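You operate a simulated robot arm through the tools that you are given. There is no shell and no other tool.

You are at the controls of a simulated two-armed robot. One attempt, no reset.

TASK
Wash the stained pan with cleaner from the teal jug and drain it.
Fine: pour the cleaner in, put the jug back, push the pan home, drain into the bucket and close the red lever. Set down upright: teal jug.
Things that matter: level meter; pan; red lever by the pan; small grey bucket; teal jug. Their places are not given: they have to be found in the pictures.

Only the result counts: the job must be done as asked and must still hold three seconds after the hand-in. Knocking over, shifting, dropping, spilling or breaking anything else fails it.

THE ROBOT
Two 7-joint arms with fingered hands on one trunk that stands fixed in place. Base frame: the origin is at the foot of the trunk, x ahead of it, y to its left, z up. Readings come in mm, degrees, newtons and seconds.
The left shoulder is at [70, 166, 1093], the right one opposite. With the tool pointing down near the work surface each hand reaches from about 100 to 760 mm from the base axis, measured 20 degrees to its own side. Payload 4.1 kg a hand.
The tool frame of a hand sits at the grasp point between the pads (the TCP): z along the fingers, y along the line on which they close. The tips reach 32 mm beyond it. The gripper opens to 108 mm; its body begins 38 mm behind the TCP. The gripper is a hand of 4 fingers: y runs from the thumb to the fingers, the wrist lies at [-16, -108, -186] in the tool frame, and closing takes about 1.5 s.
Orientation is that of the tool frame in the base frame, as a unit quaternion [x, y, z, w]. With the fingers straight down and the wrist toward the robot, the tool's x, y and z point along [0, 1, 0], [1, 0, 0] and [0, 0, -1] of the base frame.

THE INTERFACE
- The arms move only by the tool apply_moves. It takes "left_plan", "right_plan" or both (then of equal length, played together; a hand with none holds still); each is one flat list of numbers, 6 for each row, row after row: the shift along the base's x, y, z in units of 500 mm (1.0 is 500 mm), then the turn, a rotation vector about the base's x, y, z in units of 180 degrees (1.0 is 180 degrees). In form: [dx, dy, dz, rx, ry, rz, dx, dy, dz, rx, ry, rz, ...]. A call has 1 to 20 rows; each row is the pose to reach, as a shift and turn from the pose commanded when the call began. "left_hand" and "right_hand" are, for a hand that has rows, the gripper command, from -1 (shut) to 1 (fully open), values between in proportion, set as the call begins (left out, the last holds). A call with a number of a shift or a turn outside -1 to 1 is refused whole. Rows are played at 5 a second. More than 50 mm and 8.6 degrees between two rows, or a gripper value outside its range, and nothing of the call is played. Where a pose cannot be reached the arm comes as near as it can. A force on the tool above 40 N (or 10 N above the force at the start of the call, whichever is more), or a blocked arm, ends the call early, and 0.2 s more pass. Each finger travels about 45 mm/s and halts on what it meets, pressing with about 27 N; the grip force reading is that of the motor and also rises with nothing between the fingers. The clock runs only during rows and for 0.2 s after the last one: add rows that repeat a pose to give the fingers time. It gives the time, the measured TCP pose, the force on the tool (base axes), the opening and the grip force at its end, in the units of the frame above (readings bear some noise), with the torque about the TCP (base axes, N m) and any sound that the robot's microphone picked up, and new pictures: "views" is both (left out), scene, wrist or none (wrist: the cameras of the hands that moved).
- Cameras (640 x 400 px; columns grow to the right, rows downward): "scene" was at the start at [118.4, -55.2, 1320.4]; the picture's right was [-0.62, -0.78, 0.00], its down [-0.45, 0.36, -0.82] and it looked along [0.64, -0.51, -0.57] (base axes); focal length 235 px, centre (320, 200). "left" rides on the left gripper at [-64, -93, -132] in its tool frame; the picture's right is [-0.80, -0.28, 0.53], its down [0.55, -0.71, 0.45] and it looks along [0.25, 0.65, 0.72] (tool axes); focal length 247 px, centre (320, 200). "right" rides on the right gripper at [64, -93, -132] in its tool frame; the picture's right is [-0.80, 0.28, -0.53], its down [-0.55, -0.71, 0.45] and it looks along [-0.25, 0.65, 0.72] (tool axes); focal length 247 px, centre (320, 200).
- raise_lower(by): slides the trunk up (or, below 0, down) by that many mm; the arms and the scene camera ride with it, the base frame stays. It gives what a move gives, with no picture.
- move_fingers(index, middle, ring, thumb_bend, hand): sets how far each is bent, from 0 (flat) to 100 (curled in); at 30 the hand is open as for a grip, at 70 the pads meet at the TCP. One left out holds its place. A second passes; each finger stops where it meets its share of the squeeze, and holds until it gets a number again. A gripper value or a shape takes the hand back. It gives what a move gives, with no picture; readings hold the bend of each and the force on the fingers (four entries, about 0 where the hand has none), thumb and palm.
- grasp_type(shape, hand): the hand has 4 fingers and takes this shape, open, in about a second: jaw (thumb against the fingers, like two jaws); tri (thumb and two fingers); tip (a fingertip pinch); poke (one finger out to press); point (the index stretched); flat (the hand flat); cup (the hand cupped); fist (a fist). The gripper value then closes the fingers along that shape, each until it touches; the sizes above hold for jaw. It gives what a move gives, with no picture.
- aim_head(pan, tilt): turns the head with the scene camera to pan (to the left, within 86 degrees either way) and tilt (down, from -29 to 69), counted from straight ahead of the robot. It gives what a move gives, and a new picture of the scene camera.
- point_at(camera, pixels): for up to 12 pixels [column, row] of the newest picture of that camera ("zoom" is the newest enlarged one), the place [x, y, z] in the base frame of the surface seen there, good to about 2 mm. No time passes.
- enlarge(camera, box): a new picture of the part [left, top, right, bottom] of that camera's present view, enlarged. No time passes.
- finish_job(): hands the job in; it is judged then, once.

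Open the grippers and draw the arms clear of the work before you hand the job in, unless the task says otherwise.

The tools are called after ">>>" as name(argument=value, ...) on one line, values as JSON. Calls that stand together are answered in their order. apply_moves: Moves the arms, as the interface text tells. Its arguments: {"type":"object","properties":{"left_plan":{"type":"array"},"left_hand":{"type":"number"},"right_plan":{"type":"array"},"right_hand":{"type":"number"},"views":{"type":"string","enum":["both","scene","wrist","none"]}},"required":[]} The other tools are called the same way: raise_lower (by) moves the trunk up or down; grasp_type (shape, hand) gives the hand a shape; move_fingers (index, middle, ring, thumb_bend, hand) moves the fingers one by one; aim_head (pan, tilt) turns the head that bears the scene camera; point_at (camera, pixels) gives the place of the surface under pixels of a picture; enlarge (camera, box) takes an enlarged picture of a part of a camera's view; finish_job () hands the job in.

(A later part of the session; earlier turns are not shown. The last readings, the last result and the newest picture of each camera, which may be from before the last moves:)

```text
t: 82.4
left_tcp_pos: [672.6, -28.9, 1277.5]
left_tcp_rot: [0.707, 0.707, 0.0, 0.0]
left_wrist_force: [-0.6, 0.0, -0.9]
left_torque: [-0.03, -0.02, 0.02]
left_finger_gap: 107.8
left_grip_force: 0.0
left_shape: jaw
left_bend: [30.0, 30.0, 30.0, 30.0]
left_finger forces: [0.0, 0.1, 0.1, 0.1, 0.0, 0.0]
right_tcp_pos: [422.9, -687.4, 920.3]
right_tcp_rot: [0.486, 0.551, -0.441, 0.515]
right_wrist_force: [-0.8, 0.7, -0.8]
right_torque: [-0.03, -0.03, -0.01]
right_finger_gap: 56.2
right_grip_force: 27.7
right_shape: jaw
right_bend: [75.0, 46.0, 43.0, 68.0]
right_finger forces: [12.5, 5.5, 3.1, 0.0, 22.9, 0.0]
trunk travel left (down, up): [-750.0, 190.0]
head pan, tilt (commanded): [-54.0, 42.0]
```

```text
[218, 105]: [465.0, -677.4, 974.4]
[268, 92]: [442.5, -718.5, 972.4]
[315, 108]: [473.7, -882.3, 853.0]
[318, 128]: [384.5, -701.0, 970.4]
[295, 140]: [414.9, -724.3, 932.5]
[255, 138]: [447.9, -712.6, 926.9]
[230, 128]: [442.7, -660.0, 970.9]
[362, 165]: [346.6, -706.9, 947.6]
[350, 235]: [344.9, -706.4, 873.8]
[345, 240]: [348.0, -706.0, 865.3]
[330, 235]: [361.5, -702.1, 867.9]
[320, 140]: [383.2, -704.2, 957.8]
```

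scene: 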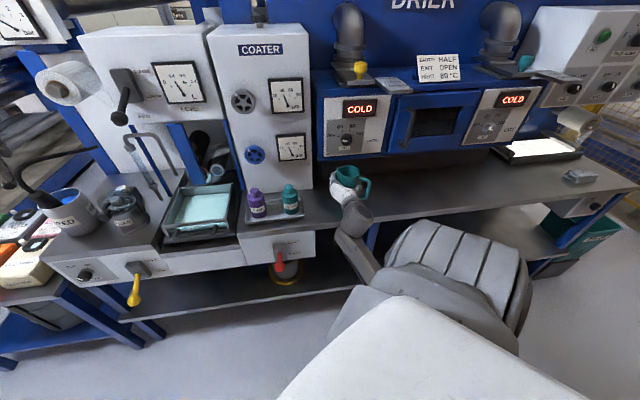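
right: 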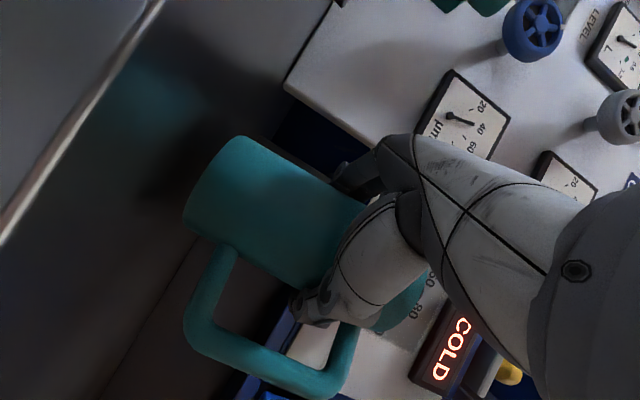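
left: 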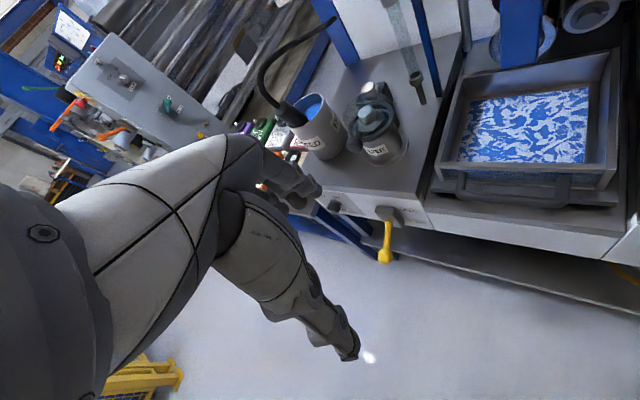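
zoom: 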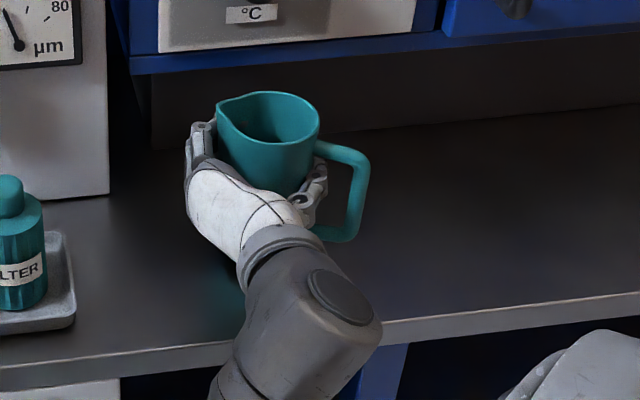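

The rim is level and the axis is at (419.5,-688.5), practically the original spot; the bottom is ~12 mm above the bench. I lower slowly by 12.5 mm.

>>> apply_moves(right_plan=[0, 0, -0.006, 0, 0, 0, 0, 0, -0.012, 0, 0, 0, 0, 0, -0.018, 0, 0, 0, 0, 0, -0.022, 0, 0, 0, 0, 0, -0.025, 0, 0, 0, 0, 0, -0.025, 0, 0, 0], views="both")

>>> enlarge(camera="scene", box=[315, 145, 405, 235])

>>> point_at(camera="zoom", pixels=[[218, 118], [268, 104], [318, 142], [230, 142], [362, 180], [318, 120]])

```text
t: 83.8
left_tcp_pos: [672.4, -28.6, 1277.5]
left_tcp_rot: [0.707, 0.708, 0.0, 0.0]
left_wrist_force: [-0.3, 0.4, -0.1]
left_torque: [0.0, 0.0, -0.03]
left_finger_gap: 108.0
left_grip_force: 0.1
left_shape: jaw
left_bend: [30.0, 30.0, 30.0, 30.0]
left_finger forces: [0.1, 0.1, 0.0, 0.1, 0.1, 0.0]
right_tcp_pos: [423.5, -687.5, 907.4]
right_tcp_rot: [0.486, 0.551, -0.442, 0.514]
right_wrist_force: [0.5, -0.2, -1.6]
right_torque: [0.03, -0.03, -0.03]
right_finger_gap: 55.8
right_grip_force: 26.9
right_shape: jaw
right_bend: [75.0, 46.0, 43.0, 68.0]
right_finger forces: [12.4, 5.5, 3.2, 0.1, 22.9, 0.0]
trunk travel left (down, up): [-750.0, 190.0]
head pan, tilt (commanded): [-54.0, 42.0]
```

scene: 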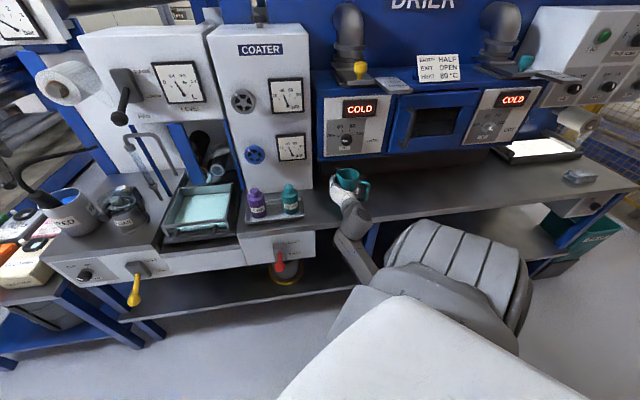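
right: 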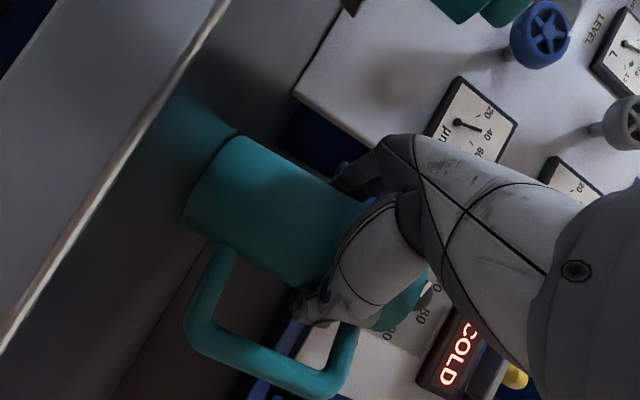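

```text
4.44 times, centred on (360, 190) of scene
```

zoom: 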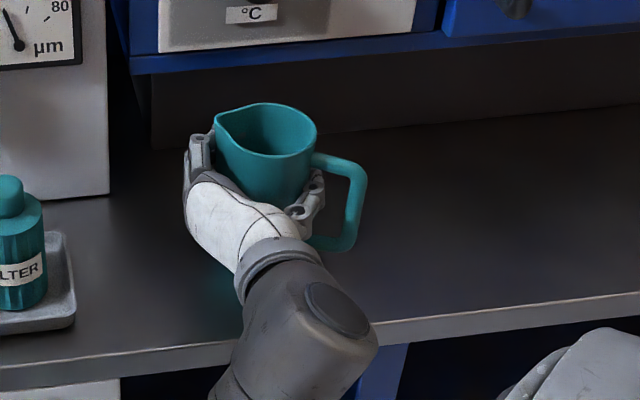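

```text
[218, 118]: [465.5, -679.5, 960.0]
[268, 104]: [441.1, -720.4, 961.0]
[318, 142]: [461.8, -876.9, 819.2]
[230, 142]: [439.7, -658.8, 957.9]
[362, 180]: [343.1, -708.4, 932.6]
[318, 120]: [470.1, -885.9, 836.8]
```

The rim reads 958–961 (standing height 959), so it is at contact. I press 1 mm lower and open the hand to the 86 mm gap used for entry.

>>> apply_moves(right_plan=[0, 0, -0.0025, 0, 0, 0, 0, 0, -0.0025, 0, 0, 0], views="none")

>>> apply_moves(right_plan=[0, 0, 0, 0, 0, 0, 0, 0, 0, 0, 0, 0, 0, 0, 0, 0, 0, 0, 0, 0, 0, 0, 0, 0, 0, 0, 0, 0, 0, 0, 0, 0, 0, 0, 0, 0], right_hand=0.6, views="both")

>>> enlarge(camera="scene", box=[315, 145, 405, 235])

>>> point_at(camera="zoom", pixels=[[218, 118], [268, 104], [314, 130], [230, 142], [362, 180], [300, 150], [345, 245], [240, 150], [280, 175]])

```text
t: 84.4
left_tcp_pos: [672.3, -29.1, 1279.1]
left_tcp_rot: [0.707, 0.708, 0.0, 0.001]
left_wrist_force: [-0.2, -0.8, -0.2]
left_torque: [0.0, -0.01, 0.01]
left_finger_gap: 108.0
left_grip_force: 0.2
left_shape: jaw
left_bend: [30.0, 30.0, 30.0, 30.0]
left_finger forces: [0.0, 0.0, 0.0, 0.1, 0.1, 0.0]
right_tcp_pos: [424.5, -688.0, 906.7]
right_tcp_rot: [0.486, 0.55, -0.442, 0.515]
right_wrist_force: [0.3, -0.8, 0.7]
right_torque: [0.0, 0.03, 0.04]
right_finger_gap: 55.7
right_grip_force: 27.1
right_shape: jaw
right_bend: [75.0, 46.0, 43.0, 68.0]
right_finger forces: [12.5, 5.6, 3.1, 0.0, 22.8, 0.0]
trunk travel left (down, up): [-750.0, 190.0]
head pan, tilt (commanded): [-54.0, 42.0]
```

```text
t: 85.8
left_tcp_pos: [673.2, -28.2, 1277.3]
left_tcp_rot: [0.707, 0.707, 0.0, 0.001]
left_wrist_force: [-0.7, 0.0, -0.8]
left_torque: [-0.03, -0.02, 0.01]
left_finger_gap: 107.7
left_grip_force: 0.0
left_shape: jaw
left_bend: [30.0, 30.0, 30.0, 30.0]
left_finger forces: [0.0, 0.0, 0.0, 0.1, 0.0, 0.0]
right_tcp_pos: [423.9, -688.4, 906.8]
right_tcp_rot: [0.486, 0.551, -0.441, 0.516]
right_wrist_force: [-0.4, 0.2, -0.3]
right_torque: [0.01, 0.01, 0.01]
right_finger_gap: 86.4
right_grip_force: 0.0
right_shape: jaw
right_bend: [26.0, 35.0, 32.0, 54.0]
right_finger forces: [0.1, 0.0, 0.0, 0.1, 0.0, 0.0]
trunk travel left (down, up): [-750.0, 190.0]
head pan, tilt (commanded): [-54.0, 42.0]
```

scene: 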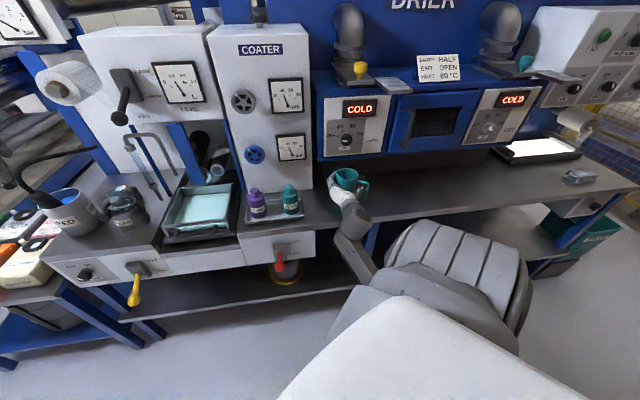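
right: 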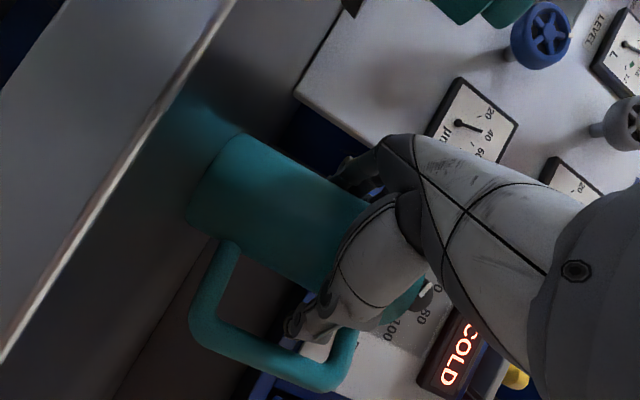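

```text
4.44 times, centred on (360, 190) of scene
```

zoom: 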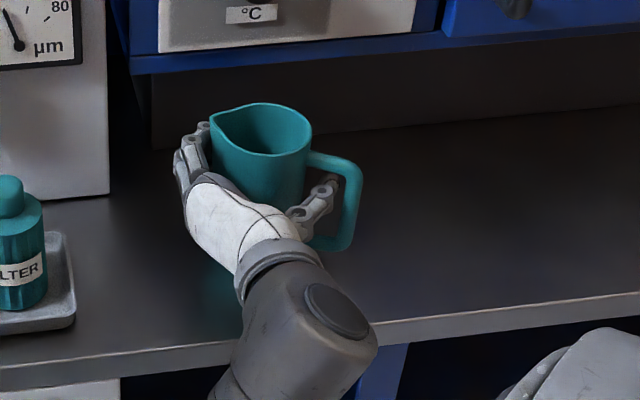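

```text
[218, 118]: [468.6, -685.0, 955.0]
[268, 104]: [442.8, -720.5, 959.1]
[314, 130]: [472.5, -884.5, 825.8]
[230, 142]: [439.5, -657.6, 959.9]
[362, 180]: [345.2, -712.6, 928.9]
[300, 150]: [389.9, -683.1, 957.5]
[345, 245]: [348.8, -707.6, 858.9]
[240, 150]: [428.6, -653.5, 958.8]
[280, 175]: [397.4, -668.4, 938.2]
```

The jug stands upright (rim 957–960) and is free. I withdraw the hand straight back along its pointing direction.

>>> apply_moves(right_plan=[-0.0028, 0.0198, 0.0016, 0, 0, 0, -0.0084, 0.0593, 0.0048, 0, 0, 0, -0.014, 0.0988, 0.008, 0, 0, 0, -0.0196, 0.1383, 0.0112, 0, 0, 0, -0.0252, 0.1778, 0.0144, 0, 0, 0, -0.0308, 0.2173, 0.0176, 0, 0, 0], views="both")

>>> enlarge(camera="scene", box=[315, 145, 405, 235])

>>> point_at(camera="zoom", pixels=[[215, 118], [262, 104], [308, 130], [225, 142], [355, 180], [290, 152], [345, 240], [220, 210], [260, 225]])

```text
t: 87.2
left_tcp_pos: [674.0, -27.6, 1277.8]
left_tcp_rot: [0.706, 0.708, 0.0, 0.0]
left_wrist_force: [0.5, -0.2, 0.9]
left_torque: [-0.01, 0.01, 0.01]
left_finger_gap: 107.6
left_grip_force: 0.1
left_shape: jaw
left_bend: [30.0, 30.0, 30.0, 30.0]
left_finger forces: [0.1, 0.1, 0.0, 0.0, 0.1, 0.1]
right_tcp_pos: [408.5, -577.8, 916.4]
right_tcp_rot: [0.485, 0.552, -0.443, 0.514]
right_wrist_force: [0.5, 0.9, -0.6]
right_torque: [0.03, 0.03, 0.01]
right_finger_gap: 86.2
right_grip_force: 0.0
right_shape: jaw
right_bend: [26.0, 35.0, 32.0, 54.0]
right_finger forces: [0.0, 0.0, 0.0, 0.1, 0.0, 0.0]
trunk travel left (down, up): [-750.0, 190.0]
head pan, tilt (commanded): [-54.0, 42.0]
```

scene: 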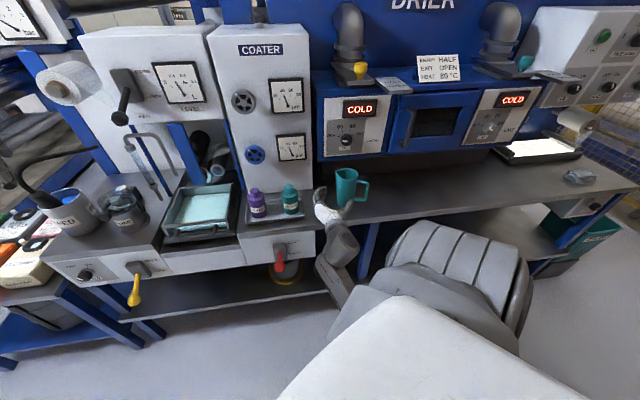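
right: 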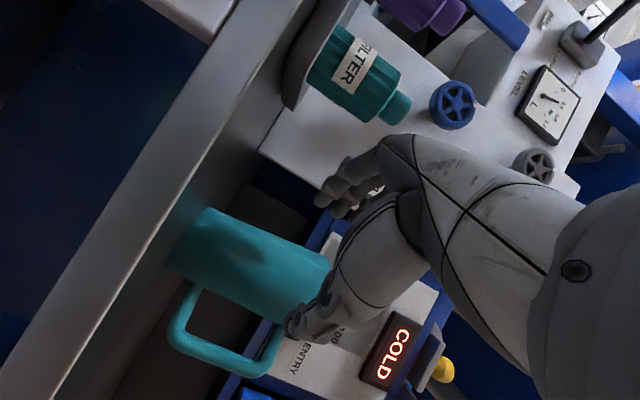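

```text
4.44 times, centred on (360, 190) of scene
```

zoom: 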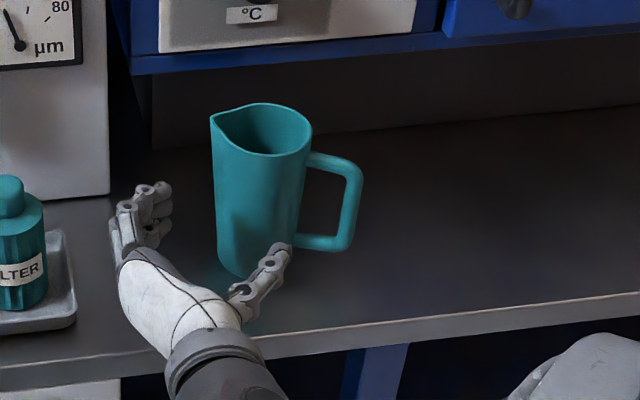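

```text
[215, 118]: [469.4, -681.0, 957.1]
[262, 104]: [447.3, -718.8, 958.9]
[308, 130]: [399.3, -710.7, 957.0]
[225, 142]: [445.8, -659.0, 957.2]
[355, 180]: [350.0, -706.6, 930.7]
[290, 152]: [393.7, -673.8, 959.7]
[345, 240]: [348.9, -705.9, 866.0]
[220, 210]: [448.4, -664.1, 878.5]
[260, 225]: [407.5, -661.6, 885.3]
```

The jug is back at (424,-690), upright. Next is the pan: I raise the right hand, level it and yaw it to point along the depth again (+37°), away from the jug.

>>> apply_moves(right_plan=[-0.01, 0.02, 0.04, -0.0064, 0, 0, -0.02, 0.04, 0.08, -0.0128, 0, 0, -0.02, 0.05, 0.14, -0.0256, 0, 0, -0.02, 0.05, 0.2, -0.0256, 0, 0, -0.02, 0.05, 0.26, -0.0256, 0, 0], views="none")

>>> apply_moves(right_plan=[0.02, 0.03, 0, 0, 0, 0.0343, 0.06, 0.08, 0, 0, 0, 0.0685, 0.11, 0.14, 0, 0, 0, 0.1028, 0.16, 0.2, 0, 0, 0, 0.137, 0.21, 0.26, 0, 0, 0, 0.1713, 0.26, 0.32, 0, 0, 0, 0.2056, 0.31, 0.38, 0, 0, 0, 0.2056, 0.36, 0.44, 0, 0, 0, 0.2056, 0.41, 0.5, 0, 0, 0, 0.2056, 0.46, 0.56, 0, 0, 0, 0.2056, 0.51, 0.62, 0, 0, 0, 0.2056, 0.56, 0.68, 0, 0, 0, 0.2056], right_hand=-1, views="both")

```text
t: 88.4
left_tcp_pos: [672.4, -27.7, 1276.8]
left_tcp_rot: [0.707, 0.707, 0.0, 0.0]
left_wrist_force: [0.3, -0.9, -0.4]
left_torque: [-0.03, 0.03, -0.03]
left_finger_gap: 107.7
left_grip_force: 0.2
left_shape: jaw
left_bend: [30.0, 30.0, 30.0, 30.0]
left_finger forces: [0.1, 0.1, 0.1, 0.0, 0.0, 0.0]
right_tcp_pos: [398.4, -553.9, 1043.7]
right_tcp_rot: [0.465, 0.533, -0.464, 0.533]
right_wrist_force: [-0.7, -0.1, -0.6]
right_torque: [-0.03, 0.01, -0.03]
right_finger_gap: 86.1
right_grip_force: 0.1
right_shape: jaw
right_bend: [26.0, 35.0, 32.0, 54.0]
right_finger forces: [0.0, 0.0, 0.1, 0.1, 0.1, 0.0]
trunk travel left (down, up): [-750.0, 190.0]
head pan, tilt (commanded): [-54.0, 42.0]
```

```text
t: 91.0
left_tcp_pos: [673.5, -27.5, 1276.7]
left_tcp_rot: [0.708, 0.706, 0.0, 0.001]
left_wrist_force: [0.0, 0.2, 0.0]
left_torque: [-0.02, 0.03, -0.03]
left_finger_gap: 107.9
left_grip_force: 0.0
left_shape: jaw
left_bend: [30.0, 30.0, 30.0, 30.0]
left_finger forces: [0.0, 0.0, 0.0, 0.0, 0.0, 0.0]
right_tcp_pos: [679.7, -212.4, 1044.4]
right_tcp_rot: [0.271, 0.654, -0.271, 0.653]
right_wrist_force: [0.1, -0.3, -0.8]
right_torque: [0.04, 0.0, -0.02]
right_finger_gap: 0.0
right_grip_force: 27.4
right_shape: jaw
right_bend: [70.0, 70.0, 70.0, 49.0]
right_finger forces: [0.1, 0.1, 0.0, 0.1, 0.0, 0.0]
trunk travel left (down, up): [-750.0, 190.0]
head pan, tilt (commanded): [-54.0, 42.0]
```

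scene: 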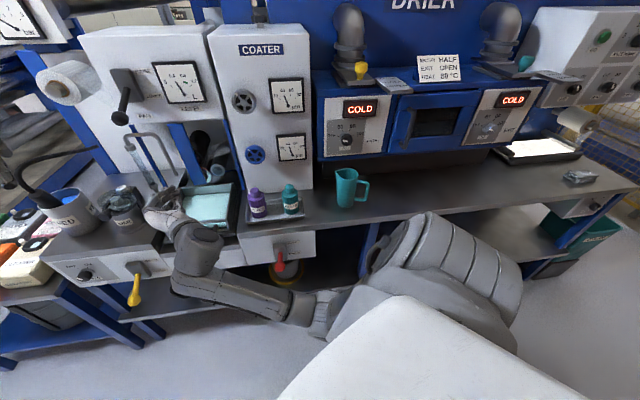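
right: 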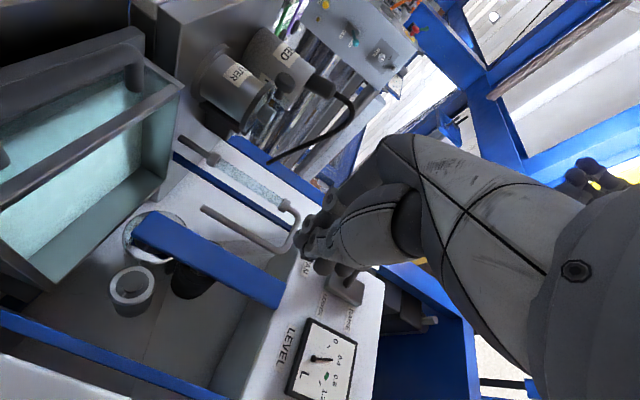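

The hand is in front of the pan region at z 1044. I aim the head at the pan and measure its handle and the slide.

>>> aim_head(pan=-32, tilt=42)

>>> enlarge(camera="scene", box=[200, 130, 360, 260])

```text
t: 91.9
left_tcp_pos: [672.8, -28.1, 1278.3]
left_tcp_rot: [0.706, 0.708, 0.0, 0.0]
left_wrist_force: [-0.5, 0.0, -0.2]
left_torque: [0.0, 0.01, 0.0]
left_finger_gap: 107.8
left_grip_force: 0.2
left_shape: jaw
left_bend: [30.0, 30.0, 30.0, 30.0]
left_finger forces: [0.0, 0.1, 0.0, 0.1, 0.1, 0.0]
right_tcp_pos: [679.0, -213.7, 1045.4]
right_tcp_rot: [0.271, 0.653, -0.27, 0.653]
right_wrist_force: [0.2, -0.4, 0.3]
right_torque: [0.01, 0.02, 0.0]
right_finger_gap: 0.0
right_grip_force: 26.5
right_shape: jaw
right_bend: [70.0, 70.0, 70.0, 49.0]
right_finger forces: [0.0, 0.0, 0.0, 0.0, 0.0, 0.0]
trunk travel left (down, up): [-750.0, 190.0]
head pan, tilt (commanded): [-32.0, 42.0]
```

scene: 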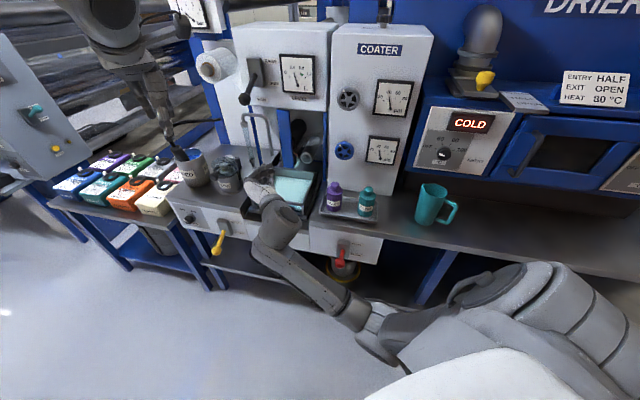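

```text
3.08 times, centred on (280, 195) of scene
```

zoom: 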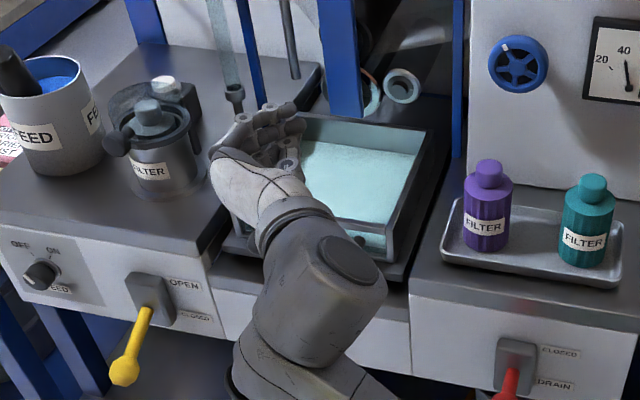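

The hand hides the handle; earlier measurements put its bar at depth ~685–691, z ~824. Before lowering the trunk I check where the forearm is relative to the red lever.

>>> point_at(camera="scene", pixels=[[275, 230], [265, 250], [290, 270], [310, 285], [330, 300], [350, 315], [375, 330], [300, 290], [340, 325], [342, 263], [320, 280], [400, 330]])

```text
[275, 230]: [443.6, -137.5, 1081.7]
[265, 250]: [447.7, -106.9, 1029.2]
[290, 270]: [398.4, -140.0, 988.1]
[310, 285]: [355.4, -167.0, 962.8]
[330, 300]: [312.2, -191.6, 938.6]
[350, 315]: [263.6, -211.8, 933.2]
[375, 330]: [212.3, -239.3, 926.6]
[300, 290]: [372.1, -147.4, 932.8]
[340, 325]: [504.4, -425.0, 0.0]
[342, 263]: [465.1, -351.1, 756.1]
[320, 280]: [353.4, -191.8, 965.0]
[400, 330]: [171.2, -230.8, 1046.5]
```

The forearm is well clear of the lever. I lower the trunk by 150 mm, then line up with the handle bar at z≈826 in a fist.

>>> raise_lower(by=-150)

>>> grasp_type(shape="fist", hand="right")

>>> aim_head(pan=-32, tilt=36)

>>> enlarge(camera="scene", box=[190, 120, 350, 260])

```text
t: 93.7
left_tcp_pos: [673.6, -28.7, 1127.2]
left_tcp_rot: [0.706, 0.708, 0.0, -0.001]
left_wrist_force: [0.1, 0.7, 0.4]
left_torque: [0.01, -0.01, -0.02]
left_finger_gap: 107.7
left_grip_force: 0.1
left_shape: jaw
left_bend: [30.0, 30.0, 30.0, 30.0]
left_finger forces: [0.0, 0.0, 0.1, 0.0, 0.0, 0.0]
right_tcp_pos: [678.1, -214.0, 895.7]
right_tcp_rot: [0.271, 0.653, -0.27, 0.653]
right_wrist_force: [-0.4, 0.3, -0.7]
right_torque: [-0.01, -0.01, 0.03]
right_finger_gap: 0.2
right_grip_force: 27.0
right_shape: jaw
right_bend: [70.0, 70.0, 70.0, 49.0]
right_finger forces: [0.1, 0.0, 0.0, 0.0, 0.0, 0.0]
trunk travel left (down, up): [-600.0, 340.0]
head pan, tilt (commanded): [-32.0, 42.0]
```

```text
t: 94.5
left_tcp_pos: [672.6, -26.9, 1127.9]
left_tcp_rot: [0.706, 0.708, 0.0, -0.001]
left_wrist_force: [-0.4, 0.2, 0.0]
left_torque: [-0.05, -0.01, 0.0]
left_finger_gap: 107.7
left_grip_force: 0.1
left_shape: jaw
left_bend: [30.0, 30.0, 30.0, 30.0]
left_finger forces: [0.0, 0.1, 0.1, 0.0, 0.1, 0.1]
right_tcp_pos: [678.4, -213.6, 895.0]
right_tcp_rot: [0.271, 0.653, -0.27, 0.654]
right_wrist_force: [-0.8, -0.9, -0.1]
right_torque: [0.02, 0.03, 0.02]
right_finger_gap: 0.0
right_grip_force: 0.1
right_shape: fist
right_bend: [100.0, 100.0, 100.0, 84.0]
right_finger forces: [0.1, 0.0, 0.0, 0.0, 0.1, 0.0]
trunk travel left (down, up): [-600.0, 340.0]
head pan, tilt (commanded): [-32.0, 42.0]
```

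```text
t: 95.2
left_tcp_pos: [673.3, -28.8, 1127.7]
left_tcp_rot: [0.706, 0.708, 0.0, 0.0]
left_wrist_force: [0.1, 0.6, 0.5]
left_torque: [-0.03, -0.01, 0.01]
left_finger_gap: 107.7
left_grip_force: 0.1
left_shape: jaw
left_bend: [30.0, 30.0, 30.0, 30.0]
left_finger forces: [0.1, 0.0, 0.0, 0.0, 0.1, 0.1]
right_tcp_pos: [678.7, -213.5, 895.3]
right_tcp_rot: [0.272, 0.653, -0.27, 0.653]
right_wrist_force: [0.2, 0.0, 0.2]
right_torque: [-0.01, -0.01, 0.0]
right_finger_gap: 0.0
right_grip_force: 0.0
right_shape: fist
right_bend: [100.0, 100.0, 100.0, 84.0]
right_finger forces: [0.1, 0.0, 0.1, 0.0, 0.0, 0.1]
trunk travel left (down, up): [-600.0, 340.0]
head pan, tilt (commanded): [-32.0, 36.0]
```

scene: 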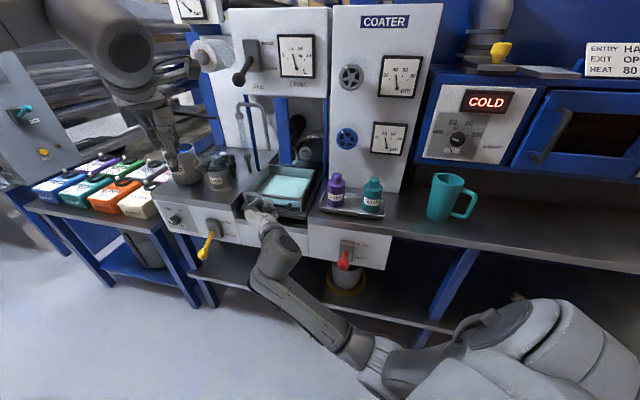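

```text
2.86 times, centred on (270, 190) of scene
```

zoom: 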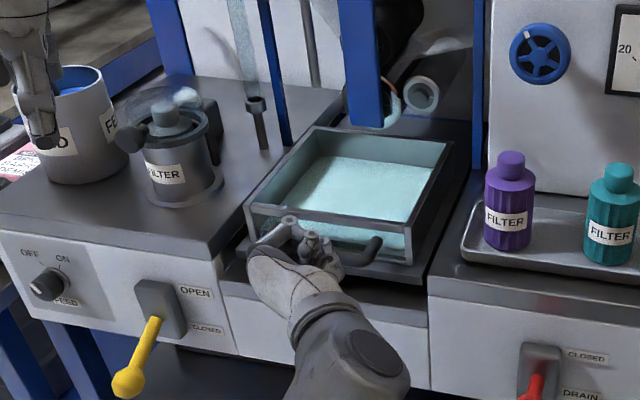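

The pan handle is partly visible at zoom (370,250) behind the fist. I measure both.

>>> point_at(camera="zoom", pixels=[[378, 245], [355, 265], [345, 270], [290, 222], [270, 230], [310, 240], [325, 255], [260, 255], [250, 240], [425, 210], [260, 205], [400, 262]])

>>> enlarge(camera="scene", box=[235, 160, 315, 240])

```text
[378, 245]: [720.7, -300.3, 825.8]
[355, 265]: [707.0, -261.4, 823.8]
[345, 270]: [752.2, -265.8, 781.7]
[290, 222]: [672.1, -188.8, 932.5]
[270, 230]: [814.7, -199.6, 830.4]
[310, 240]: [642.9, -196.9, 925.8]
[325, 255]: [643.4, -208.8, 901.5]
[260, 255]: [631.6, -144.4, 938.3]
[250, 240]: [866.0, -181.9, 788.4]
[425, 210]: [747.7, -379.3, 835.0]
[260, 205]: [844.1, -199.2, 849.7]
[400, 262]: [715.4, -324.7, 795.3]
```

```text
5.00 times, centred on (275, 200) of scene
```

zoom: 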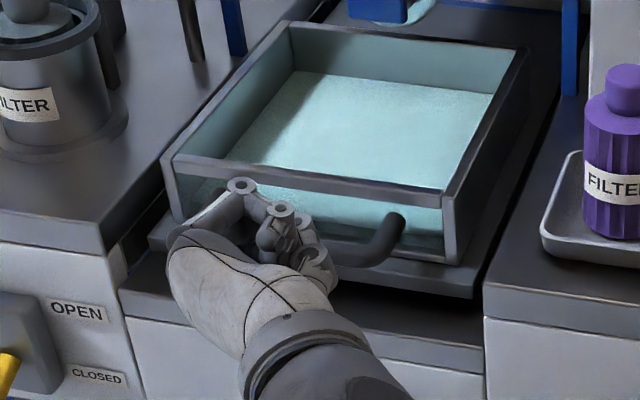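

Bar front is at depth ~684, z ~824; a ledge lies at z 782 under it, so I push with the lower part of the fist at z≈842. I move down and sideways first.

>>> apply_moves(right_plan=[0.016, 0.016, -0.025, 0, 0, 0, 0.032, 0.032, -0.05, 0, 0, 0, 0.032, 0.032, -0.08, 0, 0, 0, 0.032, 0.032, -0.107, 0, 0, 0, 0.05, 0.014, -0.107, 0, 0, 0, 0.068, -0.004, -0.107, 0, 0, 0], views="both")

>>> enlarge(camera="scene", box=[235, 160, 315, 240])

```text
t: 96.6
left_tcp_pos: [672.7, -27.5, 1126.9]
left_tcp_rot: [0.706, 0.708, 0.0, 0.001]
left_wrist_force: [0.8, 0.4, 0.0]
left_torque: [-0.02, 0.0, 0.03]
left_finger_gap: 107.8
left_grip_force: 0.2
left_shape: jaw
left_bend: [30.0, 30.0, 30.0, 30.0]
left_finger forces: [0.0, 0.0, 0.1, 0.1, 0.0, 0.0]
right_tcp_pos: [712.3, -215.4, 841.4]
right_tcp_rot: [0.271, 0.653, -0.271, 0.654]
right_wrist_force: [0.3, -0.3, 0.7]
right_torque: [0.02, -0.02, 0.01]
right_finger_gap: 0.0
right_grip_force: 0.1
right_shape: fist
right_bend: [100.0, 100.0, 100.0, 84.0]
right_finger forces: [0.0, 0.0, 0.0, 0.0, 0.0, 0.1]
trunk travel left (down, up): [-600.0, 340.0]
head pan, tilt (commanded): [-32.0, 36.0]
```

scene: 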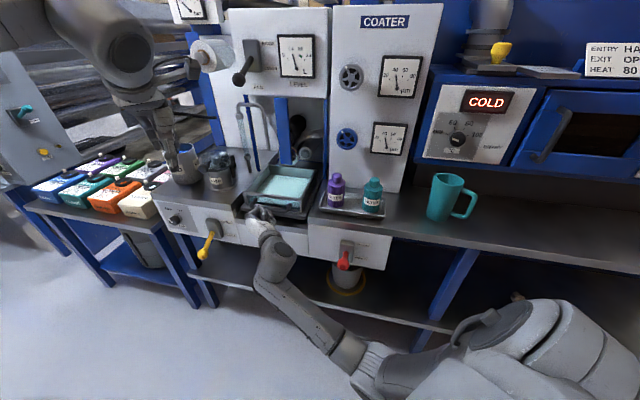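
right: 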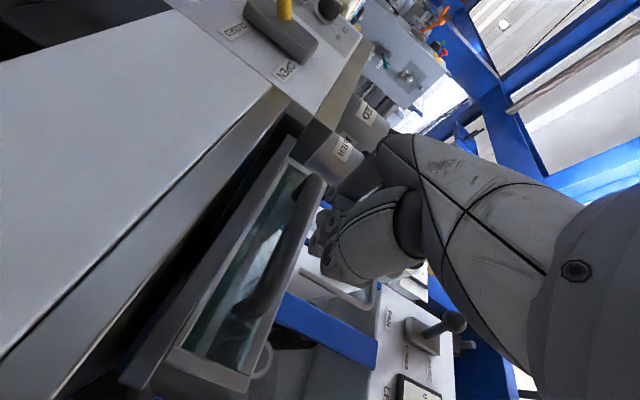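

```text
5.00 times, centred on (275, 200) of scene
```

zoom: 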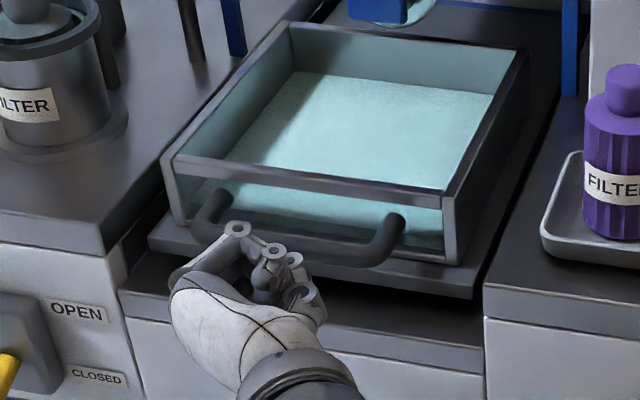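

The fist is just in front of the handle bar, a little left of its middle. I shift 12 mm right and push slowly along the depth by 60 mm.

>>> apply_moves(right_plan=[-0.017, -0.017, 0, 0, 0, 0, -0.0085, -0.0255, 0, 0, 0, 0, 0, -0.034, 0, 0, 0, 0, 0.0085, -0.0425, 0, 0, 0, 0, 0.017, -0.051, 0, 0, 0, 0, 0.0255, -0.0595, 0, 0, 0, 0, 0.034, -0.068, 0, 0, 0, 0, 0.0425, -0.0765, 0, 0, 0, 0, 0.051, -0.085, 0, 0, 0, 0, 0.0595, -0.0935, 0, 0, 0, 0, 0.068, -0.102, 0, 0, 0, 0], views="both")

>>> enlarge(camera="scene", box=[225, 150, 325, 240])

```text
t: 99.0
left_tcp_pos: [672.2, -28.0, 1128.8]
left_tcp_rot: [0.707, 0.707, 0.0, 0.0]
left_wrist_force: [0.3, 0.2, -0.8]
left_torque: [0.02, -0.01, 0.02]
left_finger_gap: 107.7
left_grip_force: 0.0
left_shape: jaw
left_bend: [30.0, 30.0, 30.0, 30.0]
left_finger forces: [0.0, 0.0, 0.1, 0.1, 0.0, 0.0]
right_tcp_pos: [746.0, -266.5, 841.6]
right_tcp_rot: [0.271, 0.653, -0.27, 0.654]
right_wrist_force: [-1.6, 3.0, 5.3]
right_torque: [0.09, -0.08, 0.05]
right_finger_gap: 0.1
right_grip_force: 0.2
right_shape: fist
right_bend: [100.0, 100.0, 100.0, 85.0]
right_finger forces: [0.1, 0.0, 0.0, 0.0, 5.5, 0.0]
trunk travel left (down, up): [-600.0, 340.0]
head pan, tilt (commanded): [-32.0, 36.0]
```

scene: 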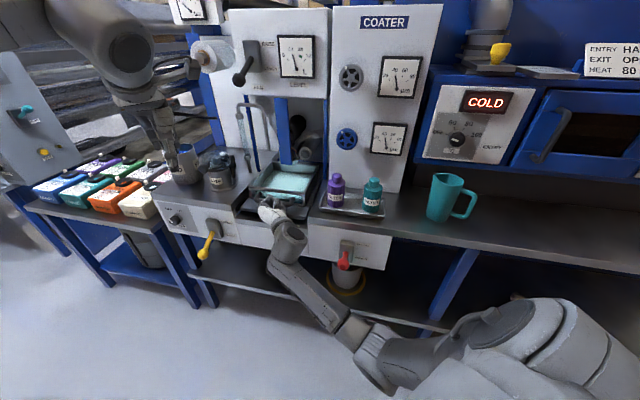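
right: 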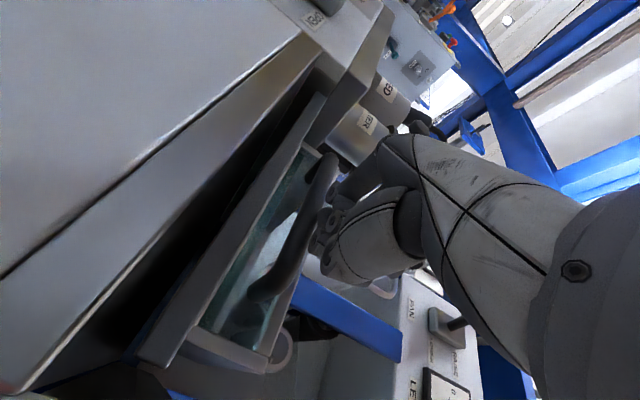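

```text
4.44 times, centred on (275, 195) of scene
```

zoom: 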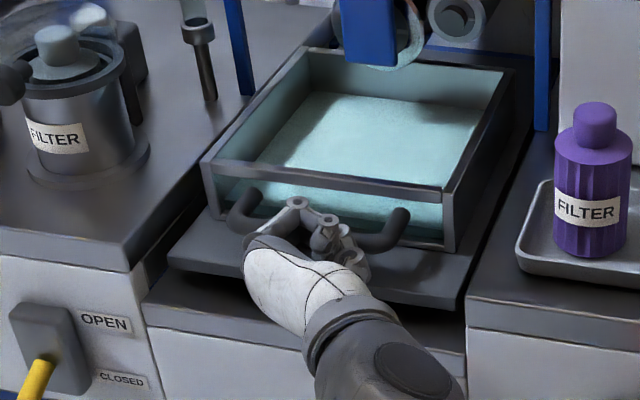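

The pan slides: it now sits further back on its plate, with only ~6 N on the hand. I push on by another 40 mm.

>>> apply_moves(right_plan=[0.0085, -0.0085, 0, 0, 0, 0, 0.017, -0.017, 0, 0, 0, 0, 0.0255, -0.0255, 0, 0, 0, 0, 0.034, -0.034, 0, 0, 0, 0, 0.0425, -0.0425, 0, 0, 0, 0, 0.051, -0.051, 0, 0, 0, 0, 0.057, -0.057, 0, 0, 0, 0], views="both")

>>> enlarge(camera="scene", box=[225, 150, 325, 240])

>>> point_at(camera="zoom", pixels=[[215, 155], [445, 185], [500, 70], [300, 50], [395, 225], [250, 210], [440, 280], [185, 250], [350, 120], [480, 260]])

```text
t: 100.6
left_tcp_pos: [672.7, -28.8, 1127.7]
left_tcp_rot: [0.706, 0.708, 0.0, 0.0]
left_wrist_force: [-0.1, -0.6, 0.4]
left_torque: [0.0, -0.02, 0.01]
left_finger_gap: 107.9
left_grip_force: 0.1
left_shape: jaw
left_bend: [30.0, 30.0, 30.0, 30.0]
left_finger forces: [0.0, 0.1, 0.0, 0.1, 0.0, 0.1]
right_tcp_pos: [775.1, -294.9, 841.9]
right_tcp_rot: [0.272, 0.653, -0.27, 0.654]
right_wrist_force: [-1.3, 1.4, 1.2]
right_torque: [0.06, -0.06, 0.09]
right_finger_gap: 0.0
right_grip_force: 0.0
right_shape: fist
right_bend: [100.0, 100.0, 100.0, 85.0]
right_finger forces: [0.0, 0.1, 0.0, 0.1, 2.9, 0.0]
trunk travel left (down, up): [-600.0, 340.0]
head pan, tilt (commanded): [-32.0, 36.0]
```

scene: 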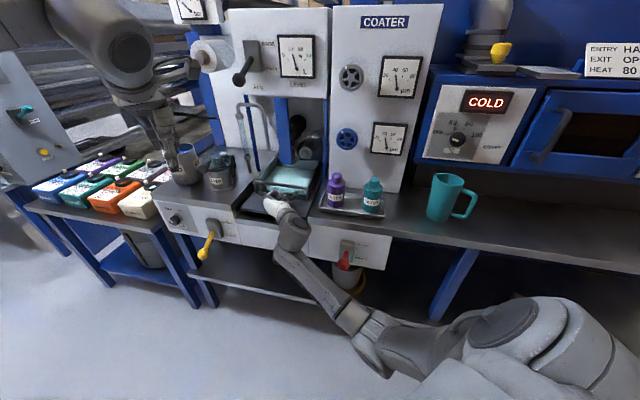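
right: 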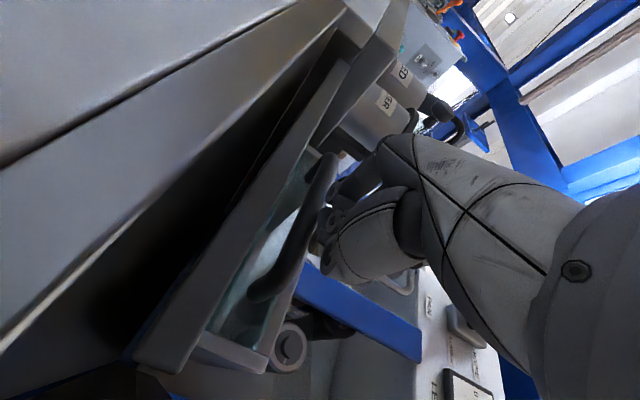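

```text
4.44 times, centred on (275, 195) of scene
```

zoom: 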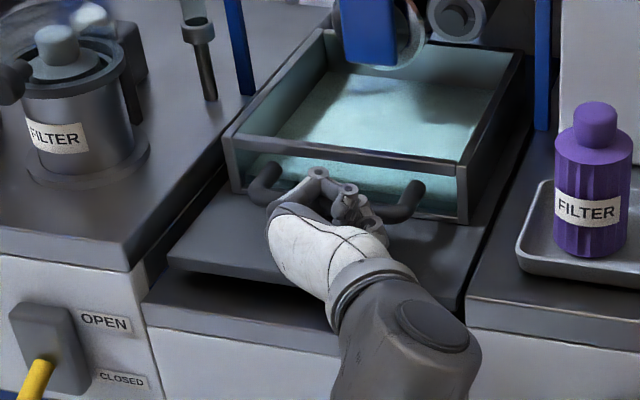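

```text
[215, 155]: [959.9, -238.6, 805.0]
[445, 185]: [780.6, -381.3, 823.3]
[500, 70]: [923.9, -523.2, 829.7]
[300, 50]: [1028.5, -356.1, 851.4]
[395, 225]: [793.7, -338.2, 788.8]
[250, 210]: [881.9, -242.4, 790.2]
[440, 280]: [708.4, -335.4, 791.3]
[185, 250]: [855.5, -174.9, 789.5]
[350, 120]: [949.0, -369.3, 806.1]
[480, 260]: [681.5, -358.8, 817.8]
```

The pan runs freely (force ~2 N) and is now about 70 mm in. I keep pushing another 40 mm, watching for the stop.

>>> apply_moves(right_plan=[0.0085, -0.0085, 0, 0, 0, 0, 0.017, -0.017, 0, 0, 0, 0, 0.0255, -0.0255, 0, 0, 0, 0, 0.034, -0.034, 0, 0, 0, 0, 0.0425, -0.0425, 0, 0, 0, 0, 0.051, -0.051, 0, 0, 0, 0, 0.057, -0.057, 0, 0, 0, 0], views="both")

>>> enlarge(camera="scene", box=[225, 150, 325, 240])

```text
t: 102.2
left_tcp_pos: [671.7, -27.9, 1127.5]
left_tcp_rot: [0.706, 0.708, 0.0, 0.0]
left_wrist_force: [0.0, 0.5, -0.3]
left_torque: [0.0, -0.04, 0.01]
left_finger_gap: 107.9
left_grip_force: 0.1
left_shape: jaw
left_bend: [30.0, 30.0, 30.0, 30.0]
left_finger forces: [0.0, 0.1, 0.0, 0.0, 0.0, 0.0]
right_tcp_pos: [803.9, -323.5, 842.4]
right_tcp_rot: [0.271, 0.653, -0.27, 0.653]
right_wrist_force: [-1.1, 2.6, 3.1]
right_torque: [0.06, -0.01, 0.06]
right_finger_gap: 0.3
right_grip_force: 0.2
right_shape: fist
right_bend: [100.0, 100.0, 100.0, 85.0]
right_finger forces: [0.0, 0.1, 0.0, 0.0, 3.9, 0.0]
trunk travel left (down, up): [-600.0, 340.0]
head pan, tilt (commanded): [-32.0, 36.0]
```

scene: 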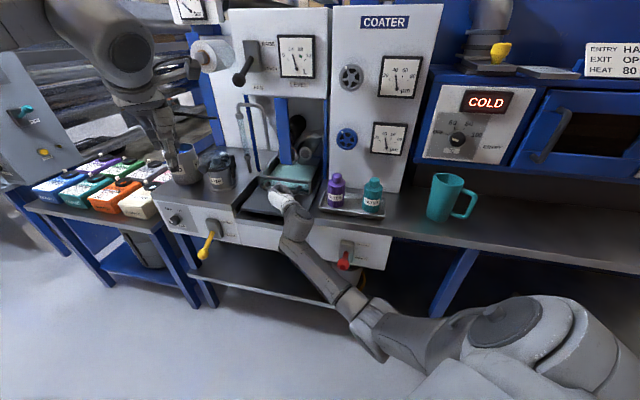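
right: 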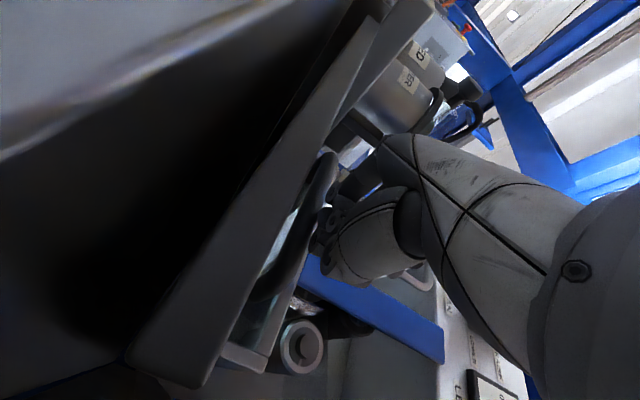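

```text
4.44 times, centred on (275, 195) of scene
```

zoom: 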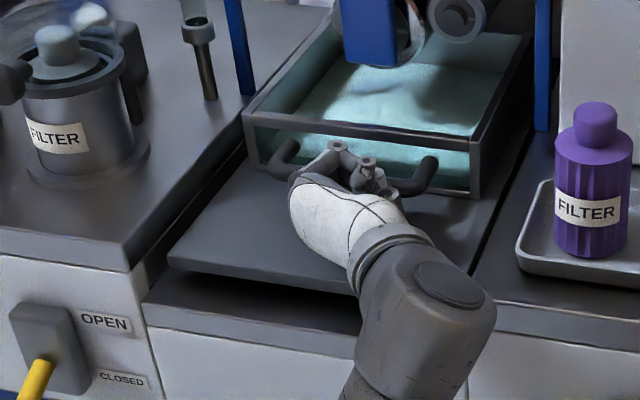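

Still moving easily, no stop yet. I continue another 40 mm.

>>> apply_moves(right_plan=[0.0085, -0.0085, 0, 0, 0, 0, 0.017, -0.017, 0, 0, 0, 0, 0.0255, -0.0255, 0, 0, 0, 0, 0.034, -0.034, 0, 0, 0, 0, 0.0425, -0.0425, 0, 0, 0, 0, 0.051, -0.051, 0, 0, 0, 0, 0.057, -0.057, 0, 0, 0, 0], views="both")

>>> enlarge(camera="scene", box=[225, 140, 325, 230])

```text
t: 103.8
left_tcp_pos: [671.8, -28.8, 1128.5]
left_tcp_rot: [0.708, 0.707, 0.0, 0.002]
left_wrist_force: [-0.4, -0.6, 0.0]
left_torque: [0.01, -0.04, -0.01]
left_finger_gap: 107.4
left_grip_force: 0.1
left_shape: jaw
left_bend: [30.0, 30.0, 30.0, 30.0]
left_finger forces: [0.0, 0.0, 0.1, 0.0, 0.0, 0.0]
right_tcp_pos: [830.6, -341.7, 844.5]
right_tcp_rot: [0.273, 0.654, -0.262, 0.656]
right_wrist_force: [0.1, 33.3, 5.5]
right_torque: [2.39, -0.4, -6.01]
right_finger_gap: 0.1
right_grip_force: 0.1
right_shape: fist
right_bend: [100.0, 100.0, 100.0, 85.0]
right_finger forces: [0.0, 0.0, 0.0, 0.0, 6.4, 0.0]
trunk travel left (down, up): [-600.0, 340.0]
head pan, tilt (commanded): [-32.0, 36.0]
stopped in row 7 (right hand): the force on the tool passed its limit at 54 N (the readings are from after the stop); the commanded pose is now the measured one
```

scene: 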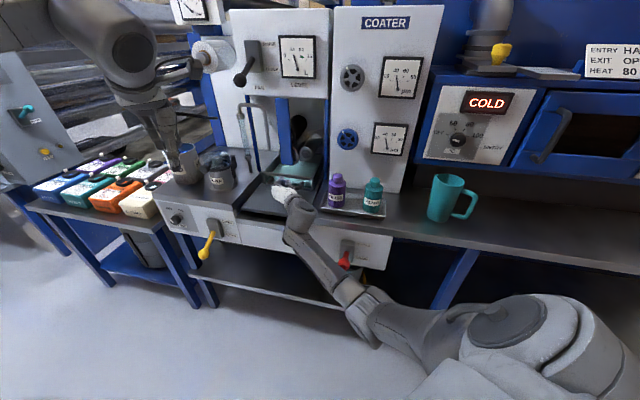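
right: 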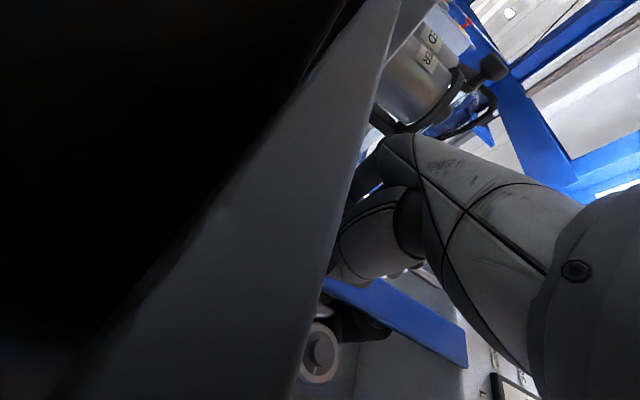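

```text
4.44 times, centred on (275, 185) of scene
```

zoom: 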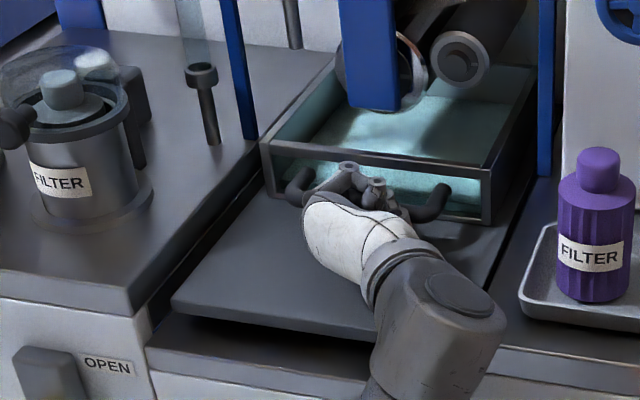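

The force stop (54 N sideways, torque acting ~180 mm behind the TCP) means the wrist side touched the bench corner on the right, not the pan stop. I back off along the way I came.

>>> apply_moves(right_plan=[-0.012, 0.014, 0, 0, 0, 0, -0.034, 0.036, 0, 0, 0, 0, -0.068, 0.07, 0.01, 0, 0, 0, -0.1, 0.1, 0.02, 0, 0, 0], views="both")

>>> enlarge(camera="scene", box=[225, 140, 385, 240])

```text
t: 104.8
left_tcp_pos: [671.5, -30.6, 1127.6]
left_tcp_rot: [0.708, 0.707, 0.0, 0.0]
left_wrist_force: [-0.4, 0.4, 0.1]
left_torque: [0.03, -0.01, 0.01]
left_finger_gap: 107.7
left_grip_force: 0.0
left_shape: jaw
left_bend: [30.0, 30.0, 30.0, 30.0]
left_finger forces: [0.0, 0.2, 0.0, 0.0, 0.0, 0.0]
right_tcp_pos: [780.1, -300.4, 849.5]
right_tcp_rot: [0.273, 0.655, -0.267, 0.652]
right_wrist_force: [0.1, -0.8, -0.2]
right_torque: [0.03, -0.01, 0.02]
right_finger_gap: 0.1
right_grip_force: 0.1
right_shape: fist
right_bend: [100.0, 100.0, 100.0, 84.0]
right_finger forces: [0.0, 0.1, 0.0, 0.1, 0.0, 0.0]
trunk travel left (down, up): [-600.0, 340.0]
head pan, tilt (commanded): [-32.0, 36.0]
```

scene: 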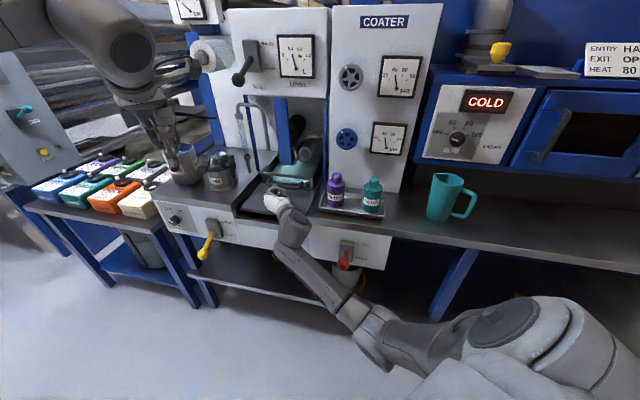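
right: 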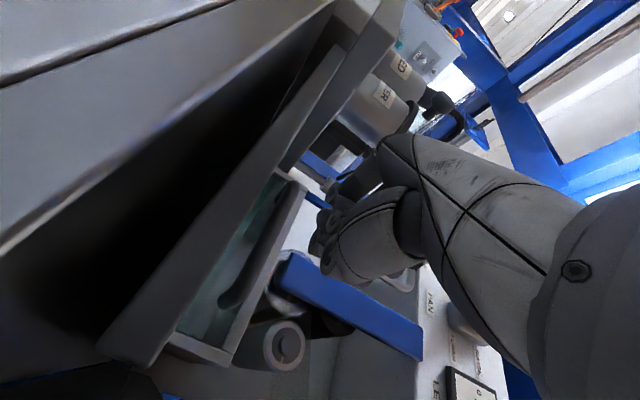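

```text
4.00 times, centred on (305, 190) of scene
```

zoom: 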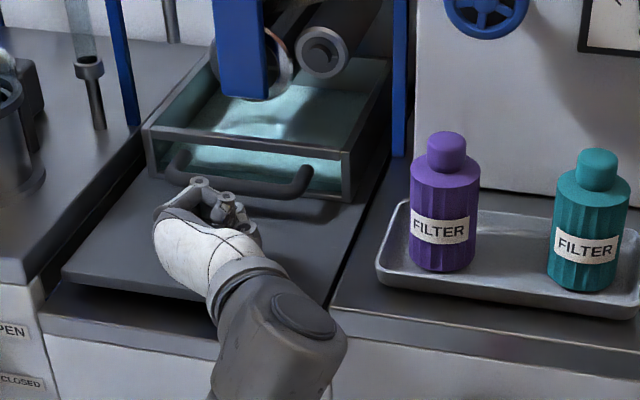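

Bottles and tray look undisturbed. I measure the pan's present position and the surroundings.

>>> point_at(camera="zoom", pixels=[[152, 128], [340, 153], [385, 65], [180, 160], [245, 190], [300, 180], [445, 140], [595, 155], [390, 200], [335, 310], [70, 270], [350, 240]])

>>> point_at(camera="right", pixels=[[110, 345], [300, 180], [180, 330], [240, 280], [325, 100], [230, 350], [60, 40], [270, 340]])

```text
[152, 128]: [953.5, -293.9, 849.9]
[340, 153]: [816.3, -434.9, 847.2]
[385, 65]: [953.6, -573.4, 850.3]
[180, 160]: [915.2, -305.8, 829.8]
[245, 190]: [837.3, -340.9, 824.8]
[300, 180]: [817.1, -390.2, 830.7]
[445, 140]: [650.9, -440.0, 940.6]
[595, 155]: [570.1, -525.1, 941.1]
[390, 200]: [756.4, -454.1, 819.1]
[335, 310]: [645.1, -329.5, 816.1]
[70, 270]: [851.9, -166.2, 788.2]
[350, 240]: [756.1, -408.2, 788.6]
```

```text
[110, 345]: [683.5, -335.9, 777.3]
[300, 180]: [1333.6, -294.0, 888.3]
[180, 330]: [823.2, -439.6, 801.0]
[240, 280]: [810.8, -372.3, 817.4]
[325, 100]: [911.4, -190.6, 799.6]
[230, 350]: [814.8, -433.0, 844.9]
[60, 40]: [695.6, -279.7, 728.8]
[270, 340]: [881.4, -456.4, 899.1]
```

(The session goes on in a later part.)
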